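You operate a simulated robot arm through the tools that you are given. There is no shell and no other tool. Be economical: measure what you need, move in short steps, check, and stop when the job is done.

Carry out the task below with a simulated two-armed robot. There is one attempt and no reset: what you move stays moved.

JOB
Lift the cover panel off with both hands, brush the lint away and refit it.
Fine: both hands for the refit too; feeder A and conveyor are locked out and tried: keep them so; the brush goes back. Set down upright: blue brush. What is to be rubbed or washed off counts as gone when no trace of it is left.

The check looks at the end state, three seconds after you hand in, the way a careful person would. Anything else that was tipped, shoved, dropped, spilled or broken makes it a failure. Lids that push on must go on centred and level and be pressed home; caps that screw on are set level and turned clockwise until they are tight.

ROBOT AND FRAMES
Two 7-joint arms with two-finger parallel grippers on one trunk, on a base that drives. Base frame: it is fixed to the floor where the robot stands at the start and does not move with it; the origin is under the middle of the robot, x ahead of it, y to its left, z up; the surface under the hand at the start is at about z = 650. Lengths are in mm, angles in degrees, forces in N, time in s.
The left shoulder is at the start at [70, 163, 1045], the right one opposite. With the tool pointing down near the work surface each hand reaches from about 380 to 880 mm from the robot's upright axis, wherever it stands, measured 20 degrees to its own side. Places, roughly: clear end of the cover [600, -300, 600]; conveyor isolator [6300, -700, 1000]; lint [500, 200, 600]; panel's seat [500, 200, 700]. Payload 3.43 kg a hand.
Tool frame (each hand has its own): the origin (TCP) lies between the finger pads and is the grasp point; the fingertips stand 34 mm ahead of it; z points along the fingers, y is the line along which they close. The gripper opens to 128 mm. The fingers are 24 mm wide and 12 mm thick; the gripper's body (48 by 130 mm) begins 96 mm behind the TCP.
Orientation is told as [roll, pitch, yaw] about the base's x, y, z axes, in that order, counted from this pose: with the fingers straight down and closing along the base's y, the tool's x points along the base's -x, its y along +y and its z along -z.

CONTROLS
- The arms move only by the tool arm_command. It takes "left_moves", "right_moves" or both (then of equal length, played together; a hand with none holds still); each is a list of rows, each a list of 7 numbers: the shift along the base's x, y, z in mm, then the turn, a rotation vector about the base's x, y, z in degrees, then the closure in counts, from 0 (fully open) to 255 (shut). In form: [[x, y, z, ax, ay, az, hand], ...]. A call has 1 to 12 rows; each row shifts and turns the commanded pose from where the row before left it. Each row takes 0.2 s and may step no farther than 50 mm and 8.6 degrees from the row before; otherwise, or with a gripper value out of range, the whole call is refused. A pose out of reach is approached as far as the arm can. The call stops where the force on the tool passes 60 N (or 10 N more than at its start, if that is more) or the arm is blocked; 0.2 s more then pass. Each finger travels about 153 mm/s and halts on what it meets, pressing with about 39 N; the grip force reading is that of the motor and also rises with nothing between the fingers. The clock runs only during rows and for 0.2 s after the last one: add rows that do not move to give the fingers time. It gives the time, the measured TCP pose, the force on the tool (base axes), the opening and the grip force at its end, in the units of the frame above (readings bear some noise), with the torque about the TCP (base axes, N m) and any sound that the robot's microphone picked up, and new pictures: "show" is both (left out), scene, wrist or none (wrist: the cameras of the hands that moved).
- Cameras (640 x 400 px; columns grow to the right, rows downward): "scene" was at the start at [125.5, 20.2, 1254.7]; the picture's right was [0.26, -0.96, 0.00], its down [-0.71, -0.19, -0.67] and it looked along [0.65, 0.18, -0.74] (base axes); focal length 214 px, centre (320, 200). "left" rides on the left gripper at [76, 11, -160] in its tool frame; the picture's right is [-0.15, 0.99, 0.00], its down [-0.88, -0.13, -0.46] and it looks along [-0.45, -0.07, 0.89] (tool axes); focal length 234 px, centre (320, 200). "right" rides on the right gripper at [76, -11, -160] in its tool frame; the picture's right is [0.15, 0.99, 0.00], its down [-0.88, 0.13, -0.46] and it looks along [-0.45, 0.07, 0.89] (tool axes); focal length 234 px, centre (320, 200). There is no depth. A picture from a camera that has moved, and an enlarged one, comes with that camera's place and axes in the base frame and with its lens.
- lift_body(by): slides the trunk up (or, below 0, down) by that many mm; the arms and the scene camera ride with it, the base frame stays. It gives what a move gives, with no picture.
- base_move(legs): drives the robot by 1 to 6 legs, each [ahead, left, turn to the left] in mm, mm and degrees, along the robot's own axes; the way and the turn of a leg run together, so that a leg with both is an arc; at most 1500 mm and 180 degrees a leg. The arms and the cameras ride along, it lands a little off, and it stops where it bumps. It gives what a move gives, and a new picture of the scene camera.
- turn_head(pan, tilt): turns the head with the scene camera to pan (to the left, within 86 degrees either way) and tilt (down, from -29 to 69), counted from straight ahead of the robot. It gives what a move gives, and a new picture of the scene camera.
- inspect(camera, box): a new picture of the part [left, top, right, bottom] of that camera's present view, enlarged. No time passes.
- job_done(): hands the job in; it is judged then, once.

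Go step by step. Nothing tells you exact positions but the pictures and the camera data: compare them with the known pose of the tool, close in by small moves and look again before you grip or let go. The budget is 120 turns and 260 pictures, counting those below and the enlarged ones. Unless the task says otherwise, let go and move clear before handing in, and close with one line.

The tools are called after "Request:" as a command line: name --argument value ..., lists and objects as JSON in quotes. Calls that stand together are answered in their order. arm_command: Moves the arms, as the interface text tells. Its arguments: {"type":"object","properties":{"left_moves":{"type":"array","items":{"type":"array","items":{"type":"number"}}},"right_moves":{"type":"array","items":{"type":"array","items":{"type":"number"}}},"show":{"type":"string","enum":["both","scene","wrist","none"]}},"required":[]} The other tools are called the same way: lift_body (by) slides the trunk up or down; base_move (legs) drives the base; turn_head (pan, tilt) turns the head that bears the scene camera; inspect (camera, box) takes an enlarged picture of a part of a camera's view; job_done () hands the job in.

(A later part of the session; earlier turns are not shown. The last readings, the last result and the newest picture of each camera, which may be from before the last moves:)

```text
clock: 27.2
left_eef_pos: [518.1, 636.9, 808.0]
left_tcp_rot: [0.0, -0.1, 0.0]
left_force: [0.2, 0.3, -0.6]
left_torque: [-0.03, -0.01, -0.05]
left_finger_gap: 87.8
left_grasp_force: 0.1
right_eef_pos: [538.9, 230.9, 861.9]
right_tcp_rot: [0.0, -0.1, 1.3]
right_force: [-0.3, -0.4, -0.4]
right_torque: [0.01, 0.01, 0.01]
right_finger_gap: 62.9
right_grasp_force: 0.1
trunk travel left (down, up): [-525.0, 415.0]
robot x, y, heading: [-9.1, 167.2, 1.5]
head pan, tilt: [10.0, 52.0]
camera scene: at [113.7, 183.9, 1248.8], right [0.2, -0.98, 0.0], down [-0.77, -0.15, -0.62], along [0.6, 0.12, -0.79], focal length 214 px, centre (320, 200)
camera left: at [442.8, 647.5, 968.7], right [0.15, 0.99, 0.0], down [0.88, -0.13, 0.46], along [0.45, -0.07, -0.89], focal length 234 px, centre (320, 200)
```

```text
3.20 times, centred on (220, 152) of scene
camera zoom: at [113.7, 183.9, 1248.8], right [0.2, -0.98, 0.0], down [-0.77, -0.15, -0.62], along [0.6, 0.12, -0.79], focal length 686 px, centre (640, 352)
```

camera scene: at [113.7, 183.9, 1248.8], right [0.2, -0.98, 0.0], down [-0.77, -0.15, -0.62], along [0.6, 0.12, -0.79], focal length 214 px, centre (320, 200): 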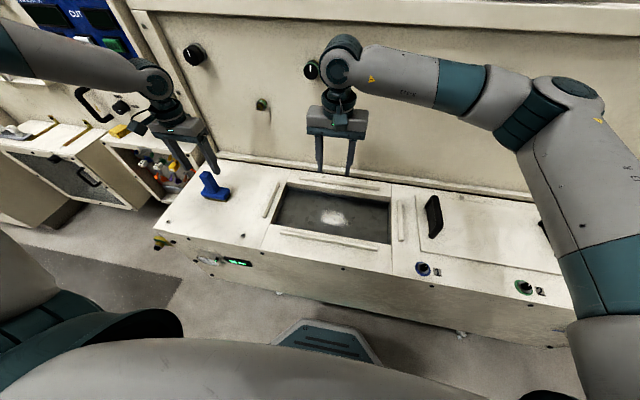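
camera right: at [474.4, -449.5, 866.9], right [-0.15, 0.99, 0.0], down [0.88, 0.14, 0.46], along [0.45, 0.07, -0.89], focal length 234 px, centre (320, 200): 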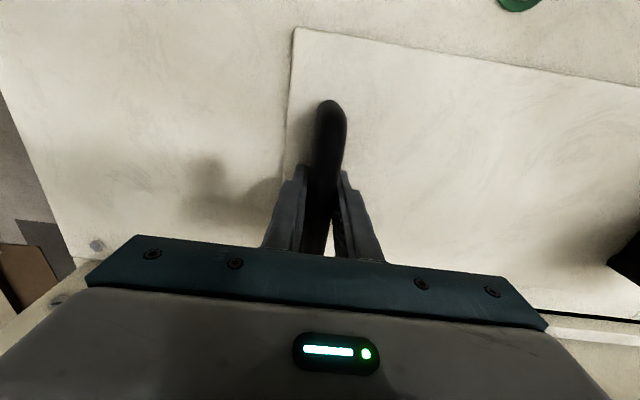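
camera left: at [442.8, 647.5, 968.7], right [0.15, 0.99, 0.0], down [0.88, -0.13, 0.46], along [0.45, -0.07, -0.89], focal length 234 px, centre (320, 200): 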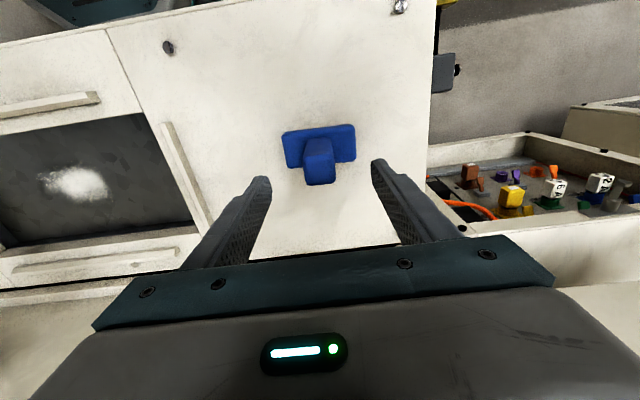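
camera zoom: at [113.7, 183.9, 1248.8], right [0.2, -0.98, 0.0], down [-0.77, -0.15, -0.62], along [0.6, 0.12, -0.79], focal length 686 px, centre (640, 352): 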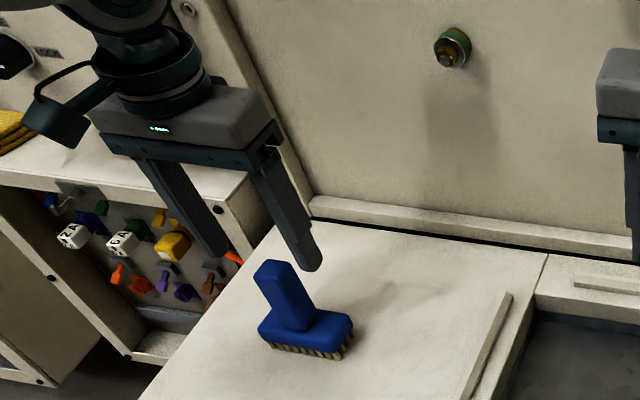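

The post is centred between the fingers and aligned with them; block top ≈ 676. I'll descend so the tips sit just above the block, and close.

Request:
arm_command --left_moves '[[-1, -0.5, -30, 0, 0, 0, 80], [-1, -0.5, -30, 0, 0, 0, 80], [0, 0, -24, 0, 0, 0, 80], [0, 0, 0, 0, 0, 0, 150], [0, 0, 0, 0, 0, 0, 200], [0, 0, 0, 0, 0, 0, 255], [0, 0, 0, 0, 0, 0, 255]]'

Request:
inspect --camera "scene" --box '[160, 120, 280, 215]'

```text
clock: 28.8
left_eef_pos: [515.9, 635.7, 723.4]
left_tcp_rot: [-0.1, 0.0, 0.0]
left_force: [-0.6, 0.7, -1.4]
left_torque: [0.04, 0.0, 0.02]
left_finger_gap: 29.6
left_grasp_force: 39.2
right_eef_pos: [539.5, 231.8, 863.0]
right_tcp_rot: [0.1, 0.1, 1.2]
right_force: [-0.6, -0.2, -0.5]
right_torque: [-0.02, 0.0, -0.03]
right_finger_gap: 62.6
right_grasp_force: 0.1
trunk travel left (down, up): [-525.0, 415.0]
robot x, y, heading: [-6.1, 169.1, 1.3]
head pan, tilt: [10.0, 52.0]
camera scene: at [113.6, 184.3, 1248.8], right [0.2, -0.98, 0.0], down [-0.77, -0.15, -0.62], along [0.6, 0.12, -0.79], focal length 214 px, centre (320, 200)
camera left: at [441.3, 646.6, 883.9], right [0.15, 0.99, 0.0], down [0.88, -0.13, 0.46], along [0.45, -0.07, -0.89], focal length 234 px, centre (320, 200)
```

scene: 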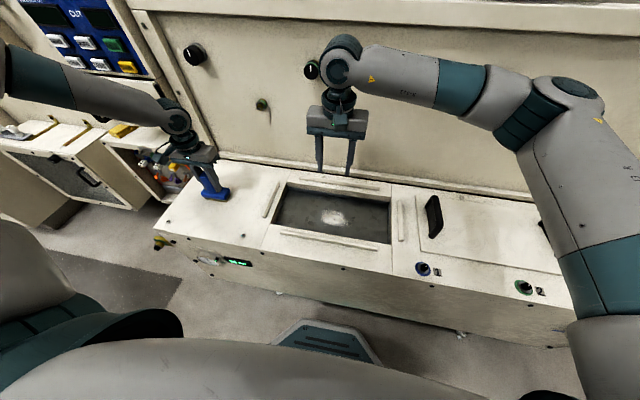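
left: 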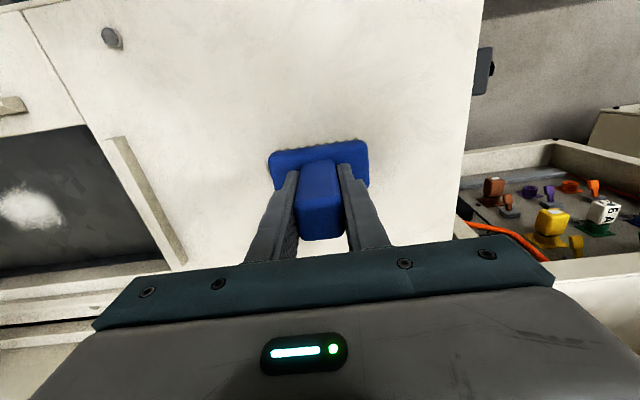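

```text
4.21 times, centred on (220, 168) of scene
camera zoom: at [113.6, 184.3, 1248.8], right [0.2, -0.98, 0.0], down [-0.77, -0.15, -0.62], along [0.6, 0.12, -0.79], focal length 903 px, centre (741, 337)
```

zoom: 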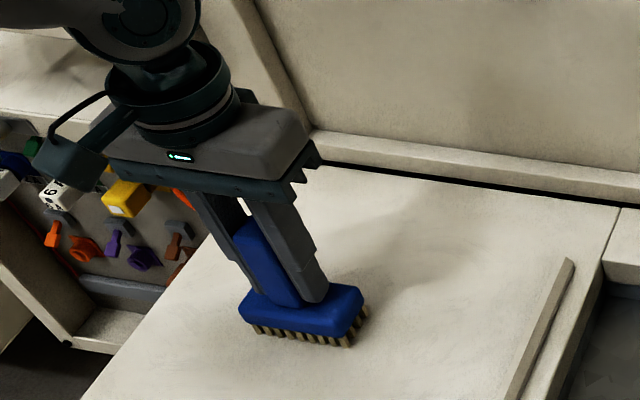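

Brush gripped (home TCP 516, 636, 723). I'll lift it and carry it over the opening while the right arm moves aside and up.

Request:
arm_command --left_moves '[[0, 0, 40, 0, 0, 0, 255], [0, 0, 40, 0, 0, 0, 255], [0, 0, 0, 0, 0, 0, 255], [0, -40, 0, 0, 0, 0, 255], [0, -40, 0, 0, 0, 0, 255], [0, -40, 0, 0, 0, 0, 255], [0, -40, 0, 0, 0, 0, 255]]' --right_moves '[[-8, -40, 10, 0, 0, 0, 130], [-8, -40, 10, 0, 0, 0, 130], [-8, -40, 10, 0, 0, 0, 130], [-8, -40, 10, 0, 0, 0, 130], [-8, -40, 10, 0, 0, 0, 130], [-8, -40, 10, 0, 0, 0, 130], [-8, -40, 10, 0, 0, 0, 130]]' --show "scene"

Request:
arm_command --left_moves '[[0, -40, 0, 0, 0, 0, 255], [0, -40, 0, 0, 0, 0, 255], [-6, -40, 0, 0, 0, 0, 255], [-10, -40, 0, 0, 0, 0, 255], [-10, 0, 0, 0, 0, 0, 255]]'

Request:
inspect --camera "left" --box '[120, 40, 520, 260]'

```text
clock: 30.4
left_eef_pos: [513.1, 473.9, 806.9]
left_tcp_rot: [0.0, 0.0, 0.0]
left_force: [0.6, -0.4, -1.4]
left_torque: [0.05, -0.01, -0.01]
left_finger_gap: 29.8
left_grasp_force: 39.3
right_eef_pos: [482.5, -50.7, 932.3]
right_tcp_rot: [0.2, -0.1, 1.4]
right_force: [-0.6, -0.1, 0.4]
right_torque: [0.03, -0.01, 0.0]
right_finger_gap: 62.8
right_grasp_force: 0.0
trunk travel left (down, up): [-525.0, 415.0]
robot x, y, heading: [-8.9, 166.4, 1.0]
head pan, tilt: [10.0, 52.0]
camera scene: at [113.3, 181.5, 1248.9], right [0.2, -0.98, 0.0], down [-0.77, -0.15, -0.62], along [0.6, 0.12, -0.79], focal length 214 px, centre (320, 200)
```

scene: 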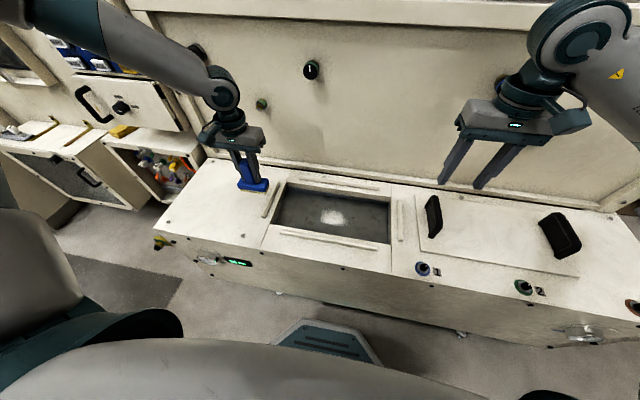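

```text
clock: 31.6
left_eef_pos: [485.0, 331.7, 811.2]
left_tcp_rot: [-0.1, 0.0, 0.1]
left_force: [0.0, -0.1, -1.7]
left_torque: [0.02, 0.02, 0.06]
left_finger_gap: 29.6
left_grasp_force: 39.2
left hand out of reach, approached as far as the arm can: row 4
right_eef_pos: [482.8, -48.9, 931.2]
right_tcp_rot: [0.1, 0.0, 1.3]
right_force: [-0.4, -0.5, 0.1]
right_torque: [0.01, 0.04, 0.01]
right_finger_gap: 62.6
right_grasp_force: 0.0
trunk travel left (down, up): [-525.0, 415.0]
robot x, y, heading: [-7.0, 170.5, 1.3]
head pan, tilt: [10.0, 52.0]
camera scene: at [113.8, 184.3, 1248.8], right [0.2, -0.98, 0.0], down [-0.77, -0.15, -0.62], along [0.6, 0.12, -0.79], focal length 214 px, centre (320, 200)
camera left: at [409.1, 342.2, 971.4], right [0.15, 0.99, 0.0], down [0.88, -0.13, 0.46], along [0.45, -0.07, -0.89], focal length 234 px, centre (320, 200)
```

scene: 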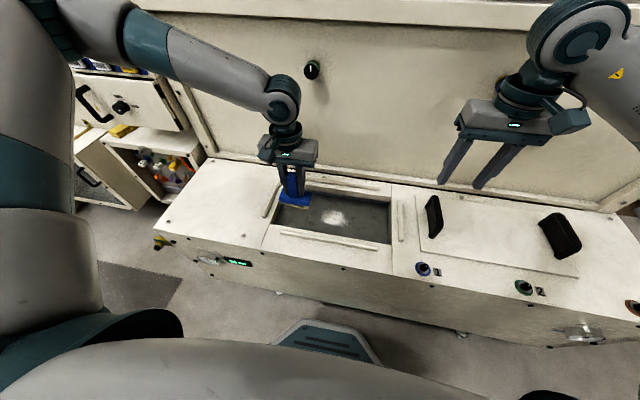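
left: 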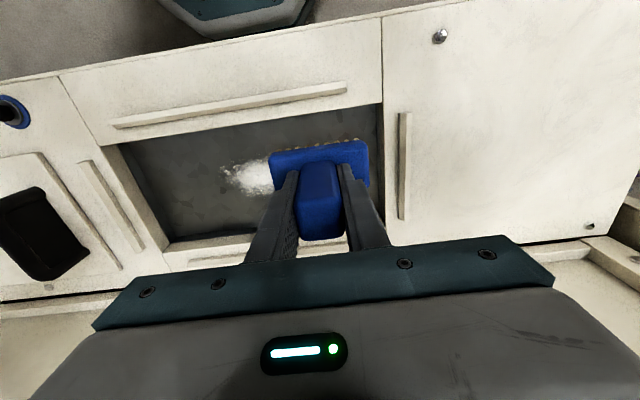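

```text
1.60 times, centred on (320, 150) of left
camera zoom: at [409.1, 342.2, 971.4], right [0.15, 0.99, 0.0], down [0.88, -0.13, 0.46], along [0.45, -0.07, -0.89], focal length 375 px, centre (320, 280)
```

zoom: 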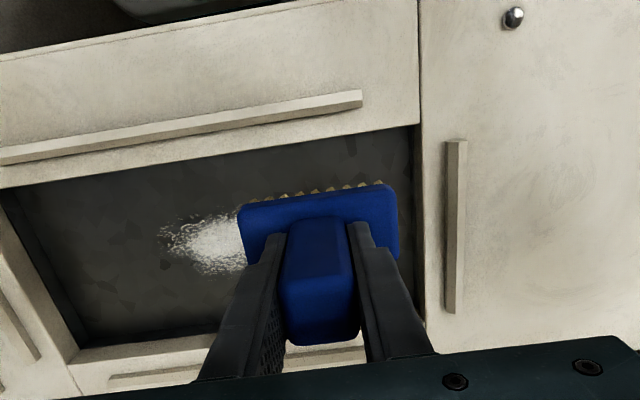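

The left arm hit its inner reach limit. I'll shift the base right so the brush sits in a comfortable region.

Request:
base_move --legs '[[0, -130, -1.2]]'

Request:
arm_command --left_moves '[[0, 0, 0, 0, 0, 0, 255]]' --show "wrist"

```text
clock: 32.9
left_eef_pos: [490.1, 188.6, 810.8]
left_tcp_rot: [-0.2, 0.0, -1.4]
left_force: [-0.2, 0.3, -1.4]
left_torque: [0.0, -0.03, 0.03]
left_finger_gap: 29.5
left_grasp_force: 39.1
right_eef_pos: [479.4, -190.2, 930.9]
right_tcp_rot: [0.1, 0.0, 0.0]
right_force: [0.3, -0.8, -0.1]
right_torque: [-0.02, 0.0, -0.01]
right_finger_gap: 62.5
right_grasp_force: 0.0
trunk travel left (down, up): [-525.0, 415.0]
robot x, y, heading: [-8.0, 37.0, -0.1]
head pan, tilt: [10.0, 52.0]
camera scene: at [115.6, 49.5, 1248.8], right [0.17, -0.98, 0.0], down [-0.78, -0.14, -0.62], along [0.61, 0.11, -0.79], focal length 214 px, centre (320, 200)
```

scene: 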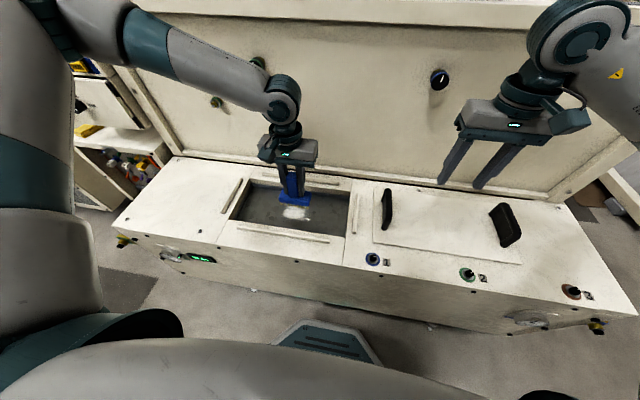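

```text
clock: 33.3
left_eef_pos: [488.4, 190.3, 811.3]
left_tcp_rot: [-0.1, 0.0, -1.1]
left_force: [-0.2, 0.1, -0.8]
left_torque: [-0.02, -0.01, 0.01]
left_finger_gap: 29.5
left_grasp_force: 38.6
right_eef_pos: [478.2, -190.0, 930.8]
right_tcp_rot: [0.1, 0.0, 0.1]
right_force: [0.0, 0.4, -0.3]
right_torque: [0.0, -0.01, -0.01]
right_finger_gap: 62.8
right_grasp_force: 0.1
trunk travel left (down, up): [-525.0, 415.0]
robot x, y, heading: [-7.6, 43.1, -0.1]
head pan, tilt: [10.0, 52.0]
camera left: at [414.5, 202.5, 971.2], right [0.17, 0.99, 0.0], down [0.88, -0.15, 0.46], along [0.45, -0.08, -0.89], focal length 234 px, centre (320, 200)
```

left: 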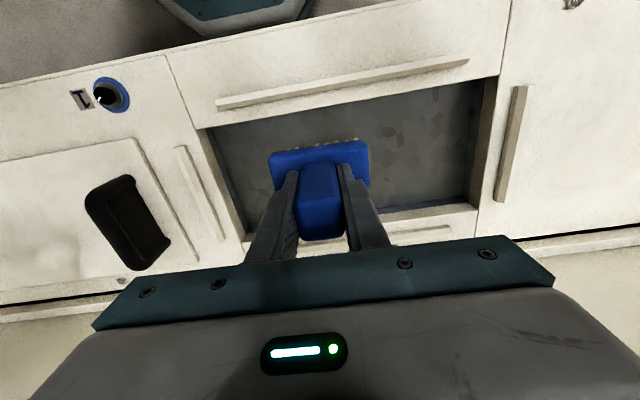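

Now above the tray. I'll square the yaw, centre on the lint's y and descend in steps, watching force.

Request:
arm_command --left_moves '[[6, 15, 0, 0, 0, 1.2, 255], [6, 15, -20, 0, 0, 0, 255], [0, 0, -40, 0, 0, 0, 255], [0, 0, -40, 0, 0, 0, 255], [0, 0, -15, 0, 0, 0, 255], [0, 0, 0, 0, 0, 0, 255]]'

Request:
inspect --camera "left" --box '[160, 60, 480, 260]'

Request:
inspect --camera "scene" --box '[210, 120, 370, 260]'

```text
clock: 34.7
left_eef_pos: [492.4, 246.5, 718.2]
left_tcp_rot: [-0.2, -0.2, -0.1]
left_force: [-0.4, 0.4, -1.2]
left_torque: [0.01, -0.01, 0.0]
left_finger_gap: 29.5
left_grasp_force: 39.1
left hand out of reach, approached as far as the arm can: row 3, 4, 5
right_eef_pos: [479.6, -190.6, 931.7]
right_tcp_rot: [0.1, 0.1, 0.1]
right_force: [-0.1, -0.1, -0.4]
right_torque: [0.02, 0.03, 0.01]
right_finger_gap: 63.0
right_grasp_force: 0.1
trunk travel left (down, up): [-525.0, 415.0]
robot x, y, heading: [-11.8, 39.0, -0.1]
head pan, tilt: [10.0, 52.0]
camera scene: at [115.3, 50.3, 1248.8], right [0.17, -0.98, 0.0], down [-0.78, -0.14, -0.62], along [0.61, 0.11, -0.79], focal length 214 px, centre (320, 200)
camera left: at [417.8, 257.5, 878.3], right [0.15, 0.99, 0.0], down [0.88, -0.13, 0.46], along [0.45, -0.07, -0.89], focal length 234 px, centre (320, 200)
```

scene: 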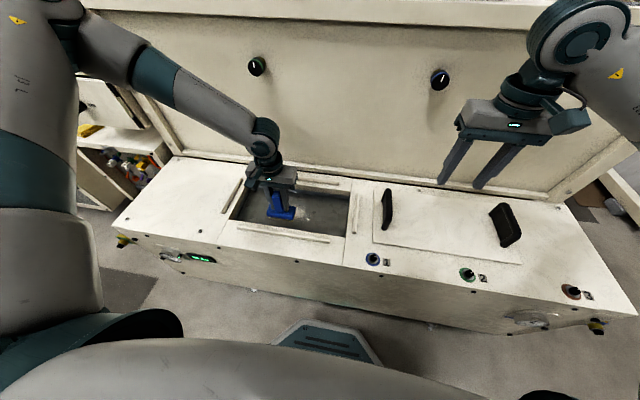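
left: 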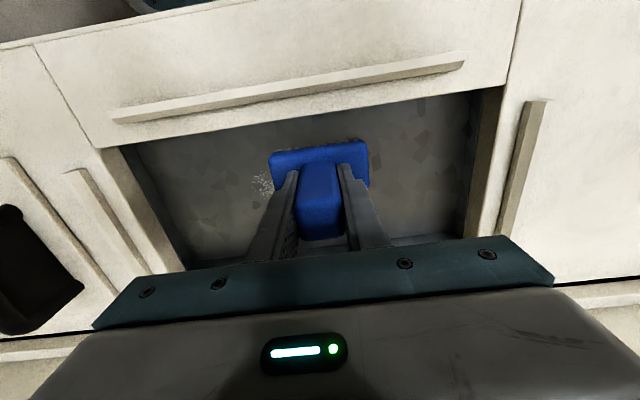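

```text
2.00 times, centred on (320, 160) of left
camera zoom: at [417.8, 257.5, 878.3], right [0.15, 0.99, 0.0], down [0.88, -0.13, 0.46], along [0.45, -0.07, -0.89], focal length 468 px, centre (320, 280)
```

zoom: 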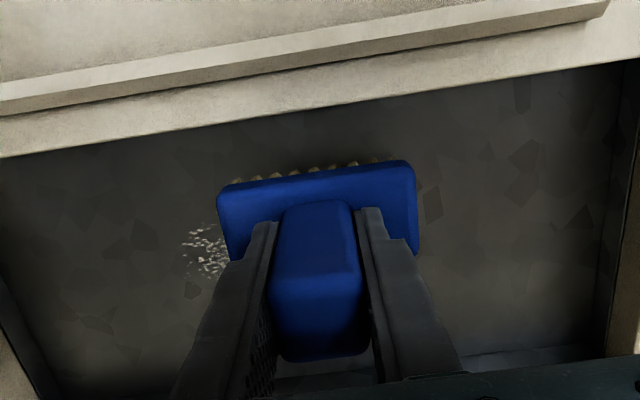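

```text
2.86 times, centred on (290, 190) of scene
camera zoom: at [115.3, 50.3, 1248.8], right [0.17, -0.98, 0.0], down [-0.78, -0.14, -0.62], along [0.61, 0.11, -0.79], focal length 613 px, centre (406, 229)
```

zoom: 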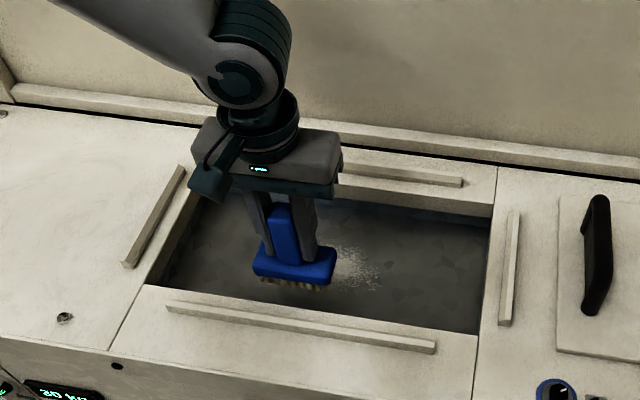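

The arm is again at its inner limit, so the robot is too close. I'll raise the brush clear, back the base up about 130 mm and re-approach.

Request:
arm_command --left_moves '[[0, 0, 40, 0, 0, 0, 255], [0, 0, 40, 0, 0, 0, 255], [0, 0, 30, 0, 0, 0, 255], [0, 0, 0, 0, 0, 0, 255]]' --show "none"

Request:
base_move --legs '[[-130, 0, 0]]'

```text
clock: 35.7
left_eef_pos: [491.7, 247.4, 827.2]
left_tcp_rot: [-0.1, 0.0, -0.1]
left_force: [0.4, 0.6, -1.6]
left_torque: [0.03, 0.0, -0.01]
left_finger_gap: 29.5
left_grasp_force: 39.1
right_eef_pos: [480.0, -189.3, 931.6]
right_tcp_rot: [0.1, 0.1, 0.1]
right_force: [0.7, 0.8, 0.7]
right_torque: [-0.01, 0.01, 0.01]
right_finger_gap: 62.6
right_grasp_force: 0.0
trunk travel left (down, up): [-525.0, 415.0]
robot x, y, heading: [-8.2, 41.9, 0.2]
head pan, tilt: [10.0, 52.0]
```

```text
clock: 36.9
left_eef_pos: [364.6, 245.7, 828.3]
left_tcp_rot: [-0.1, -0.1, -0.2]
left_force: [-0.4, -0.6, -1.5]
left_torque: [-0.01, -0.05, -0.02]
left_finger_gap: 29.4
left_grasp_force: 39.2
right_eef_pos: [349.7, -190.0, 931.9]
right_tcp_rot: [0.1, 0.1, -0.1]
right_force: [0.6, -0.5, -0.4]
right_torque: [-0.01, -0.06, 0.02]
right_finger_gap: 62.8
right_grasp_force: 0.1
trunk travel left (down, up): [-525.0, 415.0]
robot x, y, heading: [-134.5, 37.2, -0.2]
head pan, tilt: [10.0, 52.0]
camera scene: at [-13.4, 50.2, 1248.9], right [0.17, -0.98, 0.0], down [-0.78, -0.14, -0.62], along [0.61, 0.11, -0.79], focal length 214 px, centre (320, 200)
```

scene: 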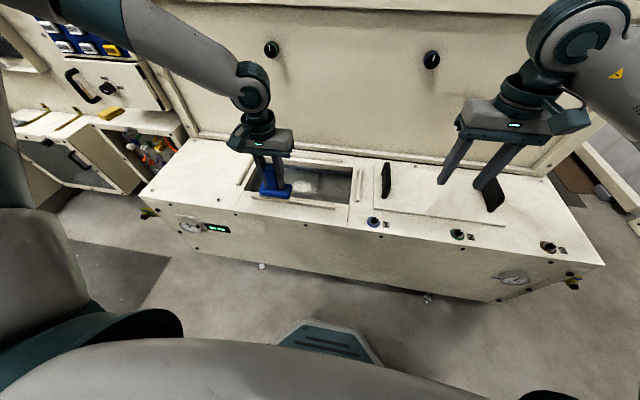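

Request:
arm_command --left_moves '[[45, -9, 0, 0, 0, 0, 255], [45, -9, 0, 0, 0, 0, 255], [43, -8, -20, 0, 0, 0, 255], [0, 0, -40, 0, 0, 0, 255], [0, 0, -40, 0, 0, 0, 255], [0, 0, -25, 0, 0, 0, 255], [0, 0, 0, 0, 0, 0, 255]]'

Request:
inspect --camera "left" --box '[160, 60, 480, 260]'

Request:
inspect --camera "scene" --box '[220, 120, 380, 220]'

```text
clock: 38.5
left_eef_pos: [454.2, 275.6, 739.2]
left_tcp_rot: [-0.2, -0.1, -0.2]
left_force: [0.6, 0.4, -1.0]
left_torque: [0.01, 0.03, -0.01]
left_finger_gap: 29.6
left_grasp_force: 39.4
left hand out of reach, approached as far as the arm can: row 3, 4, 5, 6
right_eef_pos: [350.9, -191.1, 930.8]
right_tcp_rot: [0.2, 0.0, 0.0]
right_force: [0.2, 0.3, 0.1]
right_torque: [-0.04, 0.01, 0.02]
right_finger_gap: 62.7
right_grasp_force: 0.1
trunk travel left (down, up): [-525.0, 415.0]
robot x, y, heading: [-133.0, 37.9, 0.0]
head pan, tilt: [10.0, 52.0]
camera scene: at [-12.5, 50.1, 1248.8], right [0.17, -0.98, 0.0], down [-0.78, -0.14, -0.62], along [0.61, 0.11, -0.79], focal length 214 px, centre (320, 200)
camera left: at [379.5, 286.6, 899.3], right [0.15, 0.99, 0.0], down [0.88, -0.13, 0.46], along [0.45, -0.07, -0.89], focal length 234 px, centre (320, 200)
```

scene: 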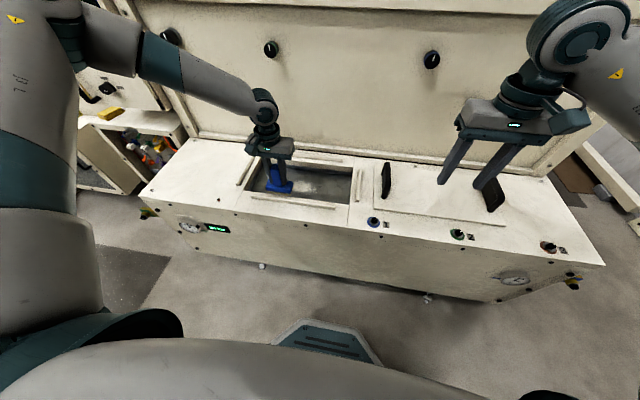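
left: 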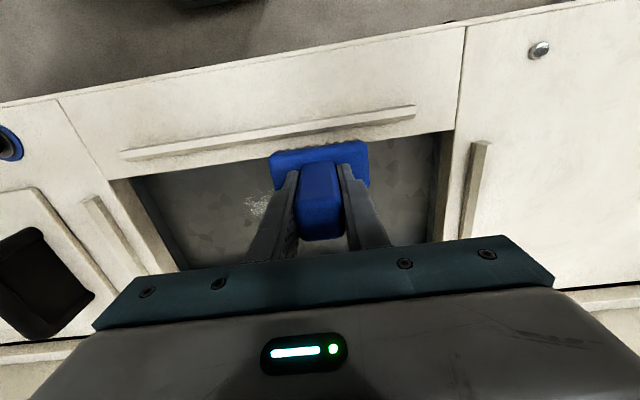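

```text
2.00 times, centred on (320, 160) of left
camera zoom: at [379.5, 286.6, 899.3], right [0.15, 0.99, 0.0], down [0.88, -0.13, 0.46], along [0.45, -0.07, -0.89], focal length 468 px, centre (320, 280)
```

zoom: 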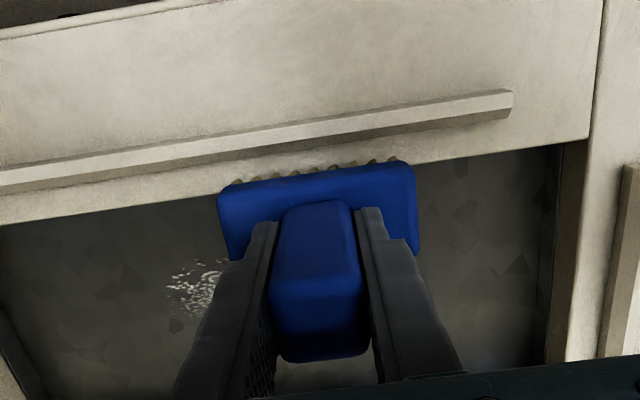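

```text
4.00 times, centred on (300, 170) of scene
camera zoom: at [-12.5, 50.1, 1248.8], right [0.17, -0.98, 0.0], down [-0.78, -0.14, -0.62], along [0.61, 0.11, -0.79], focal length 858 px, centre (400, 320)
```

zoom: 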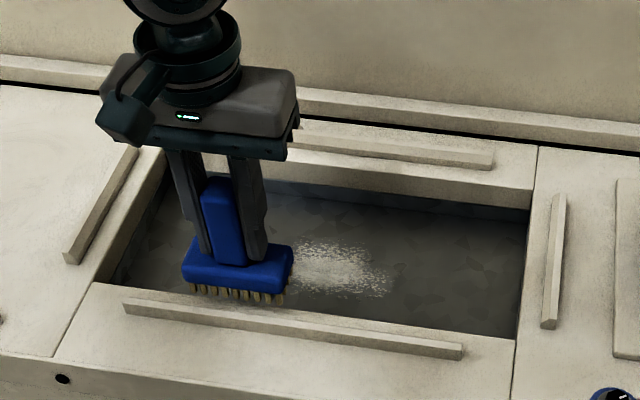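

The limit seems to be lateral; the left hand works well around 400 mm to its own side. I'll raise the brush and reposition the base further right so the lint lies there.

Request:
arm_command --left_moves '[[0, 0, 40, 0, 0, 0, 255], [0, 0, 40, 0, 0, 0, 255], [0, 10, 10, 0, 0, 0, 255], [0, 30, 0, 0, 0, 0, 255], [0, 40, 0, 0, 0, 0, 255], [0, 40, 0, 0, 0, 0, 255], [0, 40, 0, 0, 0, 0, 255], [0, 0, 0, 0, 0, 0, 255]]' --show "none"

Request:
base_move --legs '[[0, -215, 0], [80, 0, 0]]'

```text
clock: 40.3
left_eef_pos: [456.3, 434.2, 830.8]
left_tcp_rot: [0.0, 0.0, -0.1]
left_force: [0.6, -0.4, -2.1]
left_torque: [0.05, 0.02, 0.01]
left_finger_gap: 29.3
left_grasp_force: 39.1
right_eef_pos: [350.0, -191.9, 931.9]
right_tcp_rot: [0.0, 0.2, 0.0]
right_force: [-0.7, 0.4, -0.6]
right_torque: [0.02, 0.0, 0.02]
right_finger_gap: 62.7
right_grasp_force: 0.1
trunk travel left (down, up): [-525.0, 415.0]
robot x, y, heading: [-135.5, 39.8, -0.2]
head pan, tilt: [10.0, 52.0]
```

```text
clock: 42.6
left_eef_pos: [535.7, 221.2, 829.1]
left_tcp_rot: [-0.2, 0.1, -0.2]
left_force: [0.1, 0.8, -2.1]
left_torque: [0.02, 0.0, -0.01]
left_finger_gap: 29.3
left_grasp_force: 39.0
right_eef_pos: [430.4, -403.3, 931.1]
right_tcp_rot: [0.0, 0.1, -0.2]
right_force: [0.0, -0.1, -0.7]
right_torque: [0.03, 0.06, -0.02]
right_finger_gap: 62.9
right_grasp_force: 0.1
trunk travel left (down, up): [-525.0, 415.0]
robot x, y, heading: [-55.5, -173.8, -0.1]
head pan, tilt: [10.0, 52.0]
camera scene: at [67.5, -161.3, 1248.7], right [0.17, -0.99, 0.0], down [-0.78, -0.14, -0.61], along [0.61, 0.11, -0.79], focal length 214 px, centre (320, 200)
```

scene: 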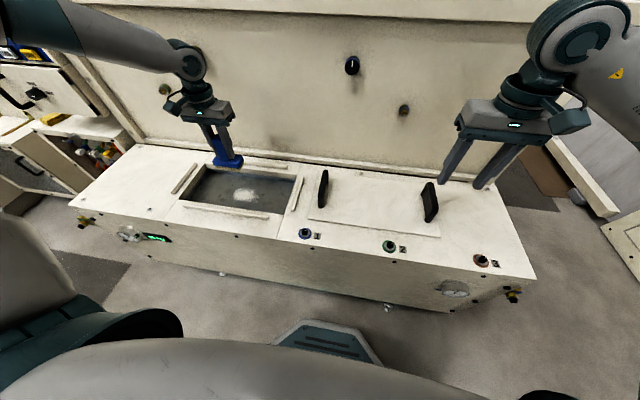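

Good position and the lint is in clear view at about (541, 222). Descending now, at x≈495.

Request:
arm_command --left_moves '[[-20, 0, -20, 0, 0, 0, 255], [-20, 0, -30, 0, 0, 0, 255], [0, 0, -30, 0, 0, 0, 255], [0, 0, -30, 0, 0, 0, 255], [0, 0, -15, 0, 0, 0, 255], [0, 0, 0, 0, 0, 0, 255]]'

Request:
inspect --camera "left" --box '[160, 60, 480, 260]'

Request:
inspect --camera "scene" --box '[160, 120, 320, 220]'

```text
clock: 44.0
left_eef_pos: [496.4, 223.4, 704.2]
left_tcp_rot: [-0.1, 0.1, -0.2]
left_force: [-0.7, -0.3, -1.4]
left_torque: [-0.04, -0.02, 0.0]
left_finger_gap: 29.6
left_grasp_force: 38.9
right_eef_pos: [430.0, -402.8, 931.2]
right_tcp_rot: [0.1, 0.1, -0.1]
right_force: [-0.7, 0.1, -1.7]
right_torque: [0.01, -0.02, -0.01]
right_finger_gap: 62.6
right_grasp_force: 0.0
trunk travel left (down, up): [-525.0, 415.0]
robot x, y, heading: [-58.3, -175.4, 0.0]
head pan, tilt: [10.0, 52.0]
camera scene: at [66.2, -161.1, 1248.8], right [0.17, -0.99, 0.0], down [-0.78, -0.14, -0.62], along [0.61, 0.11, -0.79], focal length 214 px, centre (320, 200)
camera left: at [419.6, 233.8, 864.4], right [0.15, 0.99, 0.0], down [0.88, -0.13, 0.46], along [0.45, -0.07, -0.89], focal length 234 px, centre (320, 200)
```

scene: 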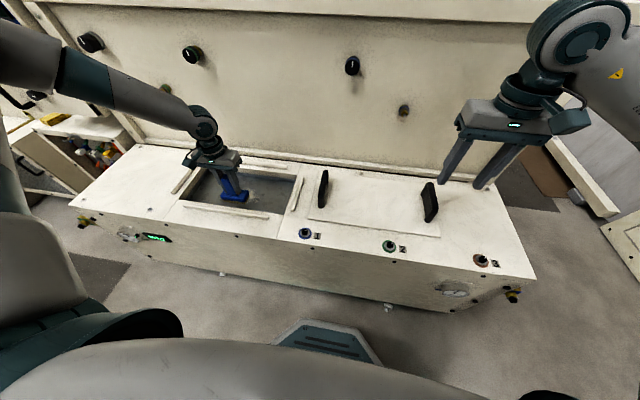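
left: 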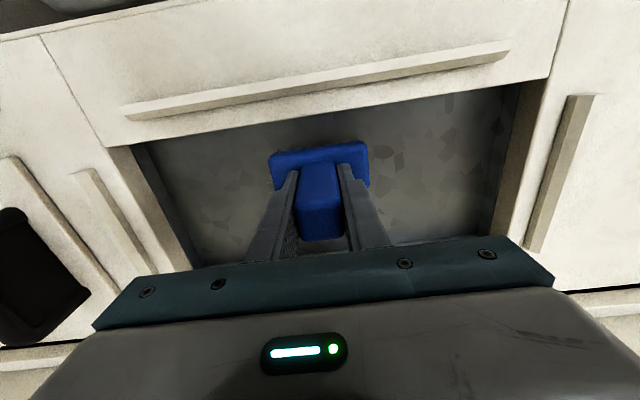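

```text
2.00 times, centred on (320, 160) of left
camera zoom: at [419.6, 233.8, 864.4], right [0.15, 0.99, 0.0], down [0.88, -0.13, 0.46], along [0.45, -0.07, -0.89], focal length 468 px, centre (320, 280)
```

zoom: 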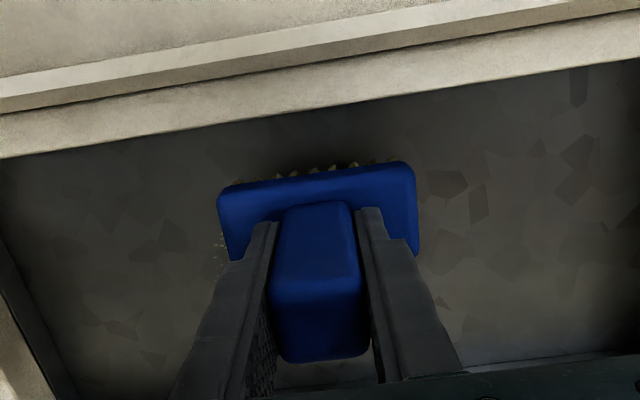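

```text
4.00 times, centred on (240, 170) of scene
camera zoom: at [66.2, -161.1, 1248.8], right [0.17, -0.99, 0.0], down [-0.78, -0.14, -0.62], along [0.61, 0.11, -0.79], focal length 858 px, centre (640, 320)
```

zoom: 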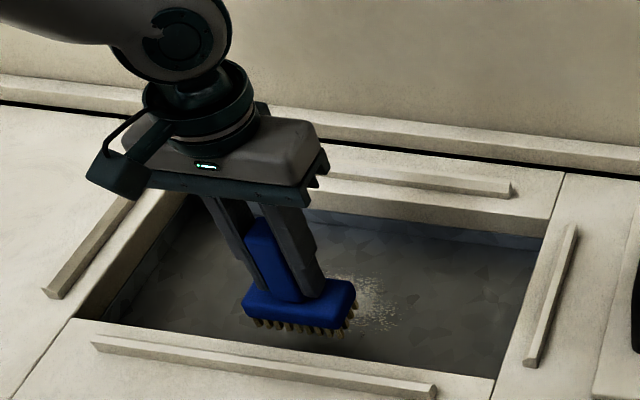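

Request:
arm_command --left_moves '[[0, 0, -8, 0, 0, 0, 255], [0, 0, -6, 0, 0, 0, 255], [0, 0, -4, 0, 0, 0, 255], [0, 0, -2, 0, 0, 0, 255], [0, 0, 0, 0, 0, 0, 255]]' --show "none"

Request:
arm_command --left_moves '[[0, 0, -3, 0, 0, 0, 255], [0, 0, -2, 0, 0, 0, 255], [0, 0, 0, 0, 0, 0, 255]]' --show "none"

Request:
arm_command --left_moves '[[0, 0, -3, 0, 0, 0, 255], [0, 0, -2, 0, 0, 0, 255], [0, 0, 0, 0, 0, 0, 255]]' --show "scene"

Request:
inspect --camera "scene" --box '[160, 120, 320, 220]'

```text
clock: 45.2
left_eef_pos: [495.0, 221.7, 682.9]
left_tcp_rot: [-0.1, 0.0, -0.2]
left_force: [0.3, 0.2, -1.3]
left_torque: [-0.01, 0.0, -0.01]
left_finger_gap: 29.2
left_grasp_force: 39.4
right_eef_pos: [429.5, -403.8, 932.4]
right_tcp_rot: [-0.1, 0.0, -0.2]
right_force: [-0.8, -0.3, -0.6]
right_torque: [-0.02, -0.01, -0.04]
right_finger_gap: 62.8
right_grasp_force: 0.1
trunk travel left (down, up): [-525.0, 415.0]
robot x, y, heading: [-57.2, -177.9, 0.0]
head pan, tilt: [10.0, 52.0]
```

```text
clock: 46.0
left_eef_pos: [495.6, 222.8, 679.6]
left_tcp_rot: [-0.1, 0.0, -0.2]
left_force: [0.1, -0.9, -1.7]
left_torque: [0.0, -0.01, 0.01]
left_finger_gap: 29.6
left_grasp_force: 38.5
right_eef_pos: [429.1, -402.5, 931.9]
right_tcp_rot: [0.1, 0.0, -0.1]
right_force: [0.9, 0.0, -0.7]
right_torque: [-0.02, 0.0, 0.0]
right_finger_gap: 62.5
right_grasp_force: 0.1
trunk travel left (down, up): [-525.0, 415.0]
robot x, y, heading: [-56.0, -173.6, -0.1]
head pan, tilt: [10.0, 52.0]
```

```text
clock: 46.9
left_eef_pos: [495.0, 221.7, 675.3]
left_tcp_rot: [0.0, 0.0, -0.2]
left_force: [-0.4, 0.5, -1.1]
left_torque: [0.0, -0.04, 0.0]
left_finger_gap: 29.7
left_grasp_force: 38.5
right_eef_pos: [429.8, -403.6, 931.7]
right_tcp_rot: [0.2, -0.1, -0.1]
right_force: [0.3, -0.1, 0.5]
right_torque: [-0.03, 0.0, -0.01]
right_finger_gap: 63.0
right_grasp_force: 0.1
trunk travel left (down, up): [-525.0, 415.0]
robot x, y, heading: [-55.5, -176.2, 0.1]
head pan, tilt: [10.0, 52.0]
camera scene: at [66.3, -161.1, 1248.8], right [0.17, -0.99, 0.0], down [-0.78, -0.14, -0.62], along [0.61, 0.11, -0.79], focal length 214 px, centre (320, 200)
```

scene: 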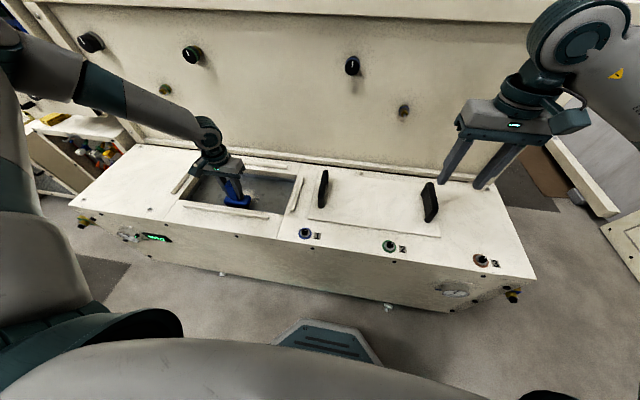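

```text
4.00 times, centred on (240, 170) of scene
camera zoom: at [66.3, -161.1, 1248.8], right [0.17, -0.99, 0.0], down [-0.78, -0.14, -0.62], along [0.61, 0.11, -0.79], focal length 858 px, centre (640, 320)
```

zoom: 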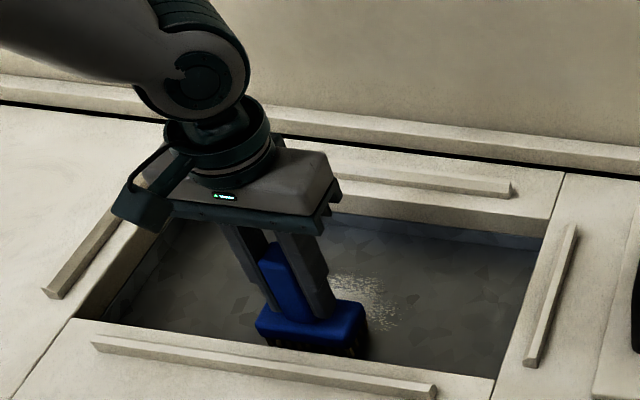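

Request:
arm_command --left_moves '[[0, 0, -3, 0, 0, 0, 255], [0, 0, -3, 0, 0, 0, 255], [0, 0, 0, 0, 0, 0, 255]]' --show "none"

Request:
arm_command --left_moves '[[0, 0, -3, 0, 0, 0, 255], [0, 0, -2, 0, 0, 0, 255], [0, 0, 0, 0, 0, 0, 255]]' --show "scene"

Request:
inspect --camera "scene" --box '[160, 120, 320, 220]'

```text
clock: 47.6
left_eef_pos: [494.6, 222.4, 673.2]
left_tcp_rot: [0.1, -0.6, 0.0]
left_force: [-0.5, 15.2, 51.5]
left_torque: [0.17, 0.92, -0.03]
left_finger_gap: 29.7
left_grasp_force: 39.1
right_eef_pos: [426.4, -404.1, 933.4]
right_tcp_rot: [0.2, -0.1, 0.0]
right_force: [0.3, -0.7, -0.4]
right_torque: [0.01, 0.0, 0.01]
right_finger_gap: 63.0
right_grasp_force: 0.0
trunk travel left (down, up): [-525.0, 415.0]
robot x, y, heading: [-53.6, -173.4, -0.0]
head pan, tilt: [10.0, 52.0]
```

```text
clock: 48.2
left_eef_pos: [493.8, 222.0, 669.9]
left_tcp_rot: [0.0, -0.5, -0.3]
left_force: [-13.3, -0.1, 30.9]
left_torque: [0.0, 0.79, -0.2]
left_finger_gap: 29.5
left_grasp_force: 39.0
right_eef_pos: [426.8, -403.6, 932.1]
right_tcp_rot: [0.2, -0.2, 0.0]
right_force: [0.4, 0.0, 0.7]
right_torque: [0.01, -0.03, -0.03]
right_finger_gap: 62.6
right_grasp_force: 0.0
trunk travel left (down, up): [-525.0, 415.0]
robot x, y, heading: [-57.7, -176.3, 0.0]
head pan, tilt: [10.0, 52.0]
stopped in row 2 (left hand): the force on the tool passed its limit at 74 N (the readings are from after the stop); the commanded pose is now the measured one
camera scene: at [62.1, -162.8, 1248.8], right [0.17, -0.98, 0.0], down [-0.77, -0.14, -0.62], along [0.61, 0.11, -0.79], focal length 214 px, centre (320, 200)
```

scene: 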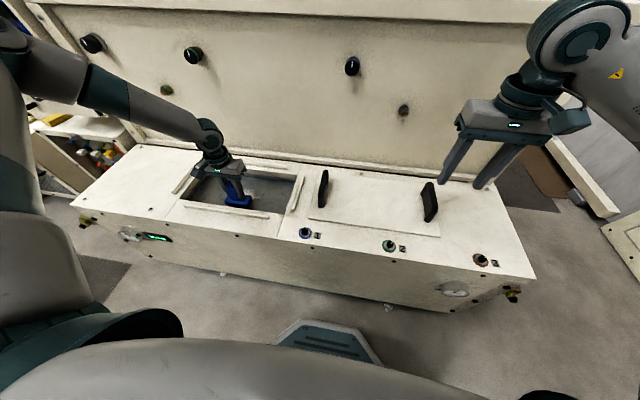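

```text
4.00 times, centred on (240, 170) of scene
camera zoom: at [62.1, -162.8, 1248.8], right [0.17, -0.98, 0.0], down [-0.77, -0.14, -0.62], along [0.61, 0.11, -0.79], focal length 858 px, centre (640, 320)
```

zoom: 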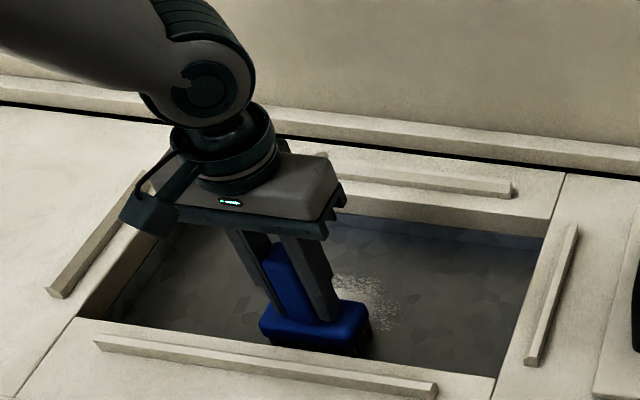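

The bristles touch the tray floor at TCP z≈672. I'll ease the pressure and stroke forward through the lint.

Request:
arm_command --left_moves '[[0, 0, 1, 0, 0, 0, 255], [15, 0, 0, 0, 0, 0, 255], [18, 0, 0, 0, 0, 0, 255], [18, 0, 0, 0, 0, 0, 255], [15, 0, 0, 0, 0, 0, 255], [10, 0, 0, 0, 0, 0, 255], [0, 0, 0, 0, 0, 0, 255]]' --show "scene"

Request:
inspect --camera "scene" --box '[160, 120, 320, 220]'

```text
clock: 48.8
left_eef_pos: [496.7, 219.9, 670.3]
left_tcp_rot: [0.0, 0.2, 0.1]
left_force: [-17.0, -1.2, 37.4]
left_torque: [0.0, 0.46, -0.14]
left_finger_gap: 29.4
left_grasp_force: 39.6
right_eef_pos: [426.7, -403.0, 932.9]
right_tcp_rot: [0.0, -0.2, 0.1]
right_force: [0.2, -0.7, -0.6]
right_torque: [-0.01, 0.02, 0.01]
right_finger_gap: 62.4
right_grasp_force: 0.0
trunk travel left (down, up): [-525.0, 415.0]
robot x, y, heading: [-58.5, -169.4, -0.1]
head pan, tilt: [10.0, 52.0]
stopped in row 2 (left hand): the force on the tool passed its limit at 67 N (the readings are from after the stop); the commanded pose is now the measured one
camera scene: at [61.6, -162.6, 1249.4], right [0.17, -0.98, 0.0], down [-0.77, -0.14, -0.62], along [0.61, 0.11, -0.79], focal length 214 px, centre (320, 200)
```

scene: 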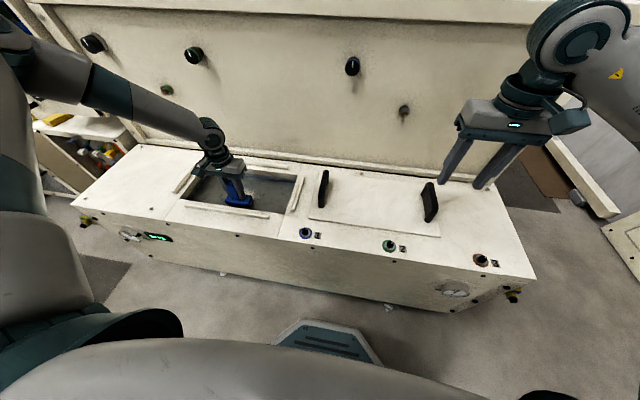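

```text
4.00 times, centred on (240, 170) of scene
camera zoom: at [61.6, -162.6, 1249.4], right [0.17, -0.98, 0.0], down [-0.77, -0.14, -0.62], along [0.61, 0.11, -0.79], focal length 858 px, centre (640, 320)
```

zoom: 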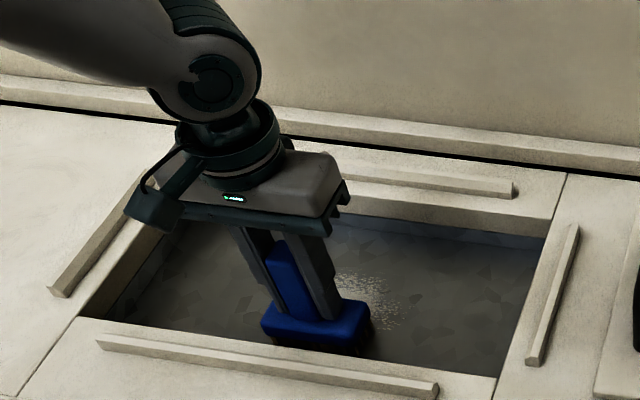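

Too much pressure. I'll raise 2–3 mm and stroke in smaller steps.

Request:
arm_command --left_moves '[[0, 0, 2.5, 0, 0, 0, 255], [0, 0, 0, 0, 0, 0, 255]]' --show "none"

Request:
arm_command --left_moves '[[5, 0, 0, 0, 0, 0, 255], [8, 0, 0, 0, 0, 0, 255], [8, 0, 0, 0, 0, 0, 255], [8, 0, 0, 0, 0, 0, 255], [8, 0, 0, 0, 0, 0, 255], [8, 0, 0, 0, 0, 0, 255], [0, 0, 0, 0, 0, 0, 255]]' --show "wrist"

Request:
inspect --camera "scene" --box '[160, 120, 320, 220]'

```text
clock: 49.4
left_eef_pos: [496.1, 221.4, 669.5]
left_tcp_rot: [0.0, 0.2, 0.0]
left_force: [-15.3, -2.1, 25.8]
left_torque: [-0.27, 0.51, -0.01]
left_finger_gap: 29.5
left_grasp_force: 39.1
right_eef_pos: [428.2, -403.2, 931.8]
right_tcp_rot: [0.2, -0.3, 0.1]
right_force: [0.0, -0.4, 1.1]
right_torque: [0.01, -0.01, -0.01]
right_finger_gap: 62.7
right_grasp_force: 0.1
trunk travel left (down, up): [-525.0, 415.0]
robot x, y, heading: [-58.6, -174.4, -0.1]
head pan, tilt: [10.0, 52.0]
```

```text
clock: 51.0
left_eef_pos: [541.9, 220.5, 670.5]
left_tcp_rot: [-0.1, 0.1, -0.1]
left_force: [-16.4, -1.6, 21.0]
left_torque: [-0.18, 0.73, -0.04]
left_finger_gap: 29.2
left_grasp_force: 39.1
right_eef_pos: [426.1, -402.2, 933.6]
right_tcp_rot: [0.1, -0.1, 0.1]
right_force: [0.0, 0.1, 1.3]
right_torque: [-0.01, 0.01, 0.0]
right_finger_gap: 62.9
right_grasp_force: 0.1
trunk travel left (down, up): [-525.0, 415.0]
robot x, y, heading: [-60.7, -172.2, 0.4]
head pan, tilt: [10.0, 52.0]
camera left: at [467.9, 231.5, 830.7], right [0.15, 0.99, 0.0], down [0.88, -0.13, 0.45], along [0.45, -0.07, -0.89], focal length 234 px, centre (320, 200)
```

left: 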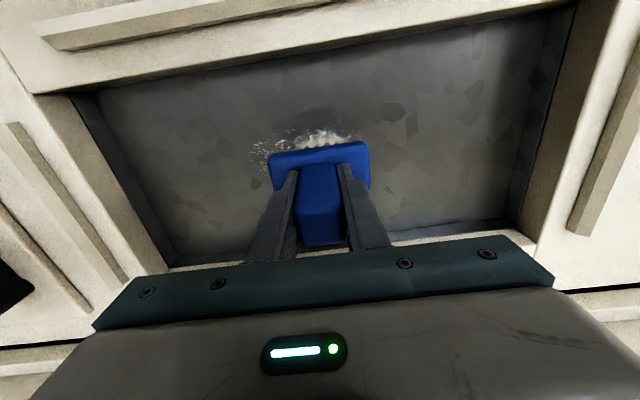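

```text
4.00 times, centred on (240, 170) of scene
camera zoom: at [62.4, -162.3, 1249.2], right [0.17, -0.98, 0.0], down [-0.77, -0.14, -0.62], along [0.61, 0.11, -0.79], focal length 858 px, centre (640, 320)
```

zoom: 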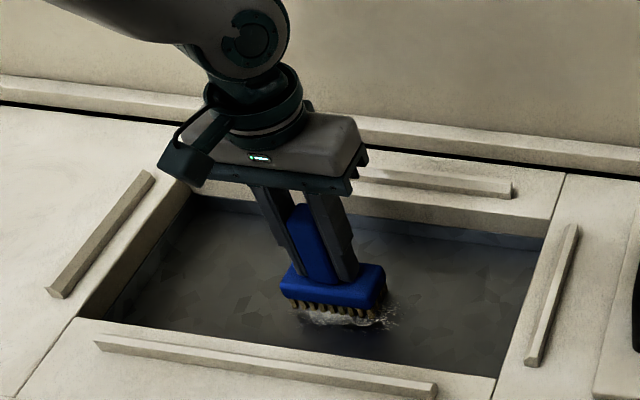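

It sweeps smoothly at about 20 N and lint is disappearing. Continuing forward, then back.

Request:
arm_command --left_moves '[[8, 0, 0, 0, 0, 0, 255], [8, 0, 0, 0, 0, 0, 255], [8, 0, 0, 0, 0, 0, 255], [8, 0, 0, 0, 0, 0, 255], [0, 0, 0, 0, 0, 0, 255], [-5, 0, 0, 0, 0, 0, 255], [-9, 0, 0, 0, 0, 0, 255], [-9, 0, 0, 0, 0, 0, 255], [-9, 0, 0, 0, 0, 0, 255], [-9, 0, 0, 0, 0, 0, 255], [-9, 0, 0, 0, 0, 0, 255], [-9, 0, 0, 0, 0, 0, 255]]' --show "wrist"

Request:
arm_command --left_moves '[[-8, 0, 0, 0, 0, 0, 255], [-8, 0, 0, 0, 0, 0, 255], [-8, 0, 0, 0, 0, 0, 255], [-8, 0, 0, 0, 0, 0, 255], [0, 0, 0, 0, 0, 0, 255]]' --show "wrist"

Request:
inspect --camera "scene" --box '[160, 120, 320, 220]'

```text
clock: 53.6
left_eef_pos: [513.7, 223.7, 673.0]
left_tcp_rot: [-0.1, 0.4, -0.1]
left_force: [0.1, -0.3, -1.8]
left_torque: [-0.01, 0.02, -0.02]
left_finger_gap: 29.6
left_grasp_force: 39.3
left hand out of reach, approached as far as the arm can: row 4
right_eef_pos: [429.1, -401.7, 932.3]
right_tcp_rot: [0.0, 0.1, 0.0]
right_force: [-0.3, 0.5, -0.1]
right_torque: [0.01, 0.02, 0.03]
right_finger_gap: 62.5
right_grasp_force: 0.0
trunk travel left (down, up): [-525.0, 415.0]
robot x, y, heading: [-57.8, -172.2, 0.1]
head pan, tilt: [10.0, 52.0]
camera left: at [439.8, 234.5, 833.5], right [0.15, 0.99, 0.0], down [0.88, -0.13, 0.45], along [0.45, -0.07, -0.89], focal length 234 px, centre (320, 200)
```

left: 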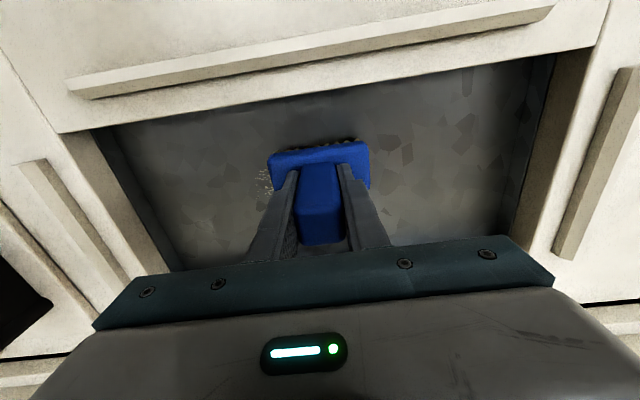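

```text
clock: 54.8
left_eef_pos: [481.5, 222.9, 672.0]
left_tcp_rot: [0.0, 0.4, -0.1]
left_force: [-0.6, 0.2, -2.0]
left_torque: [-0.01, 0.01, 0.0]
left_finger_gap: 29.7
left_grasp_force: 39.0
right_eef_pos: [429.2, -402.6, 931.3]
right_tcp_rot: [0.1, 0.0, 0.0]
right_force: [0.2, 0.7, -0.4]
right_torque: [0.01, -0.02, 0.0]
right_finger_gap: 62.7
right_grasp_force: 0.0
trunk travel left (down, up): [-525.0, 415.0]
robot x, y, heading: [-60.3, -174.4, -0.2]
head pan, tilt: [10.0, 52.0]
camera left: at [408.4, 233.8, 833.2], right [0.15, 0.99, 0.0], down [0.88, -0.13, 0.45], along [0.45, -0.07, -0.89], focal length 234 px, centre (320, 200)
```

left: 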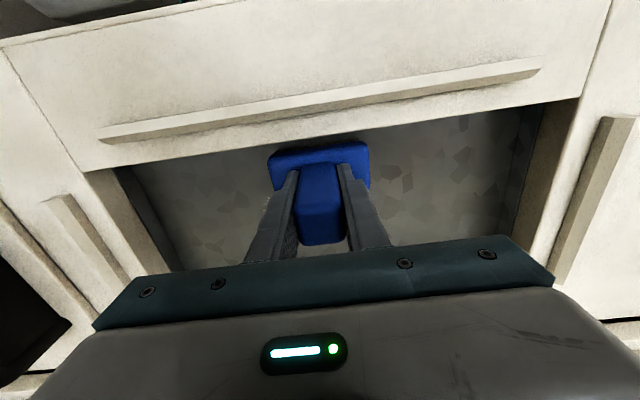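

```text
4.00 times, centred on (240, 170) of scene
camera zoom: at [66.1, -160.7, 1248.8], right [0.17, -0.98, 0.0], down [-0.78, -0.14, -0.62], along [0.61, 0.11, -0.79], focal length 858 px, centre (640, 320)
```

zoom: 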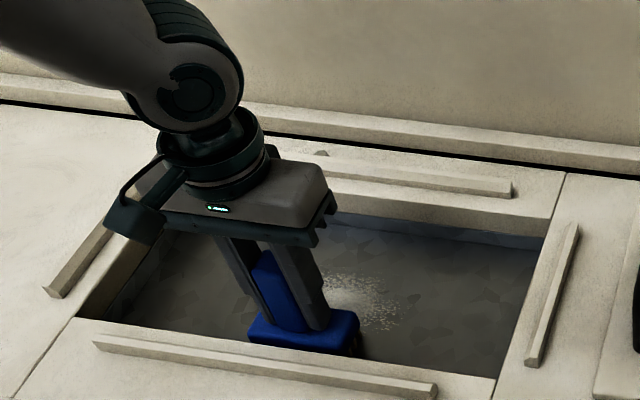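

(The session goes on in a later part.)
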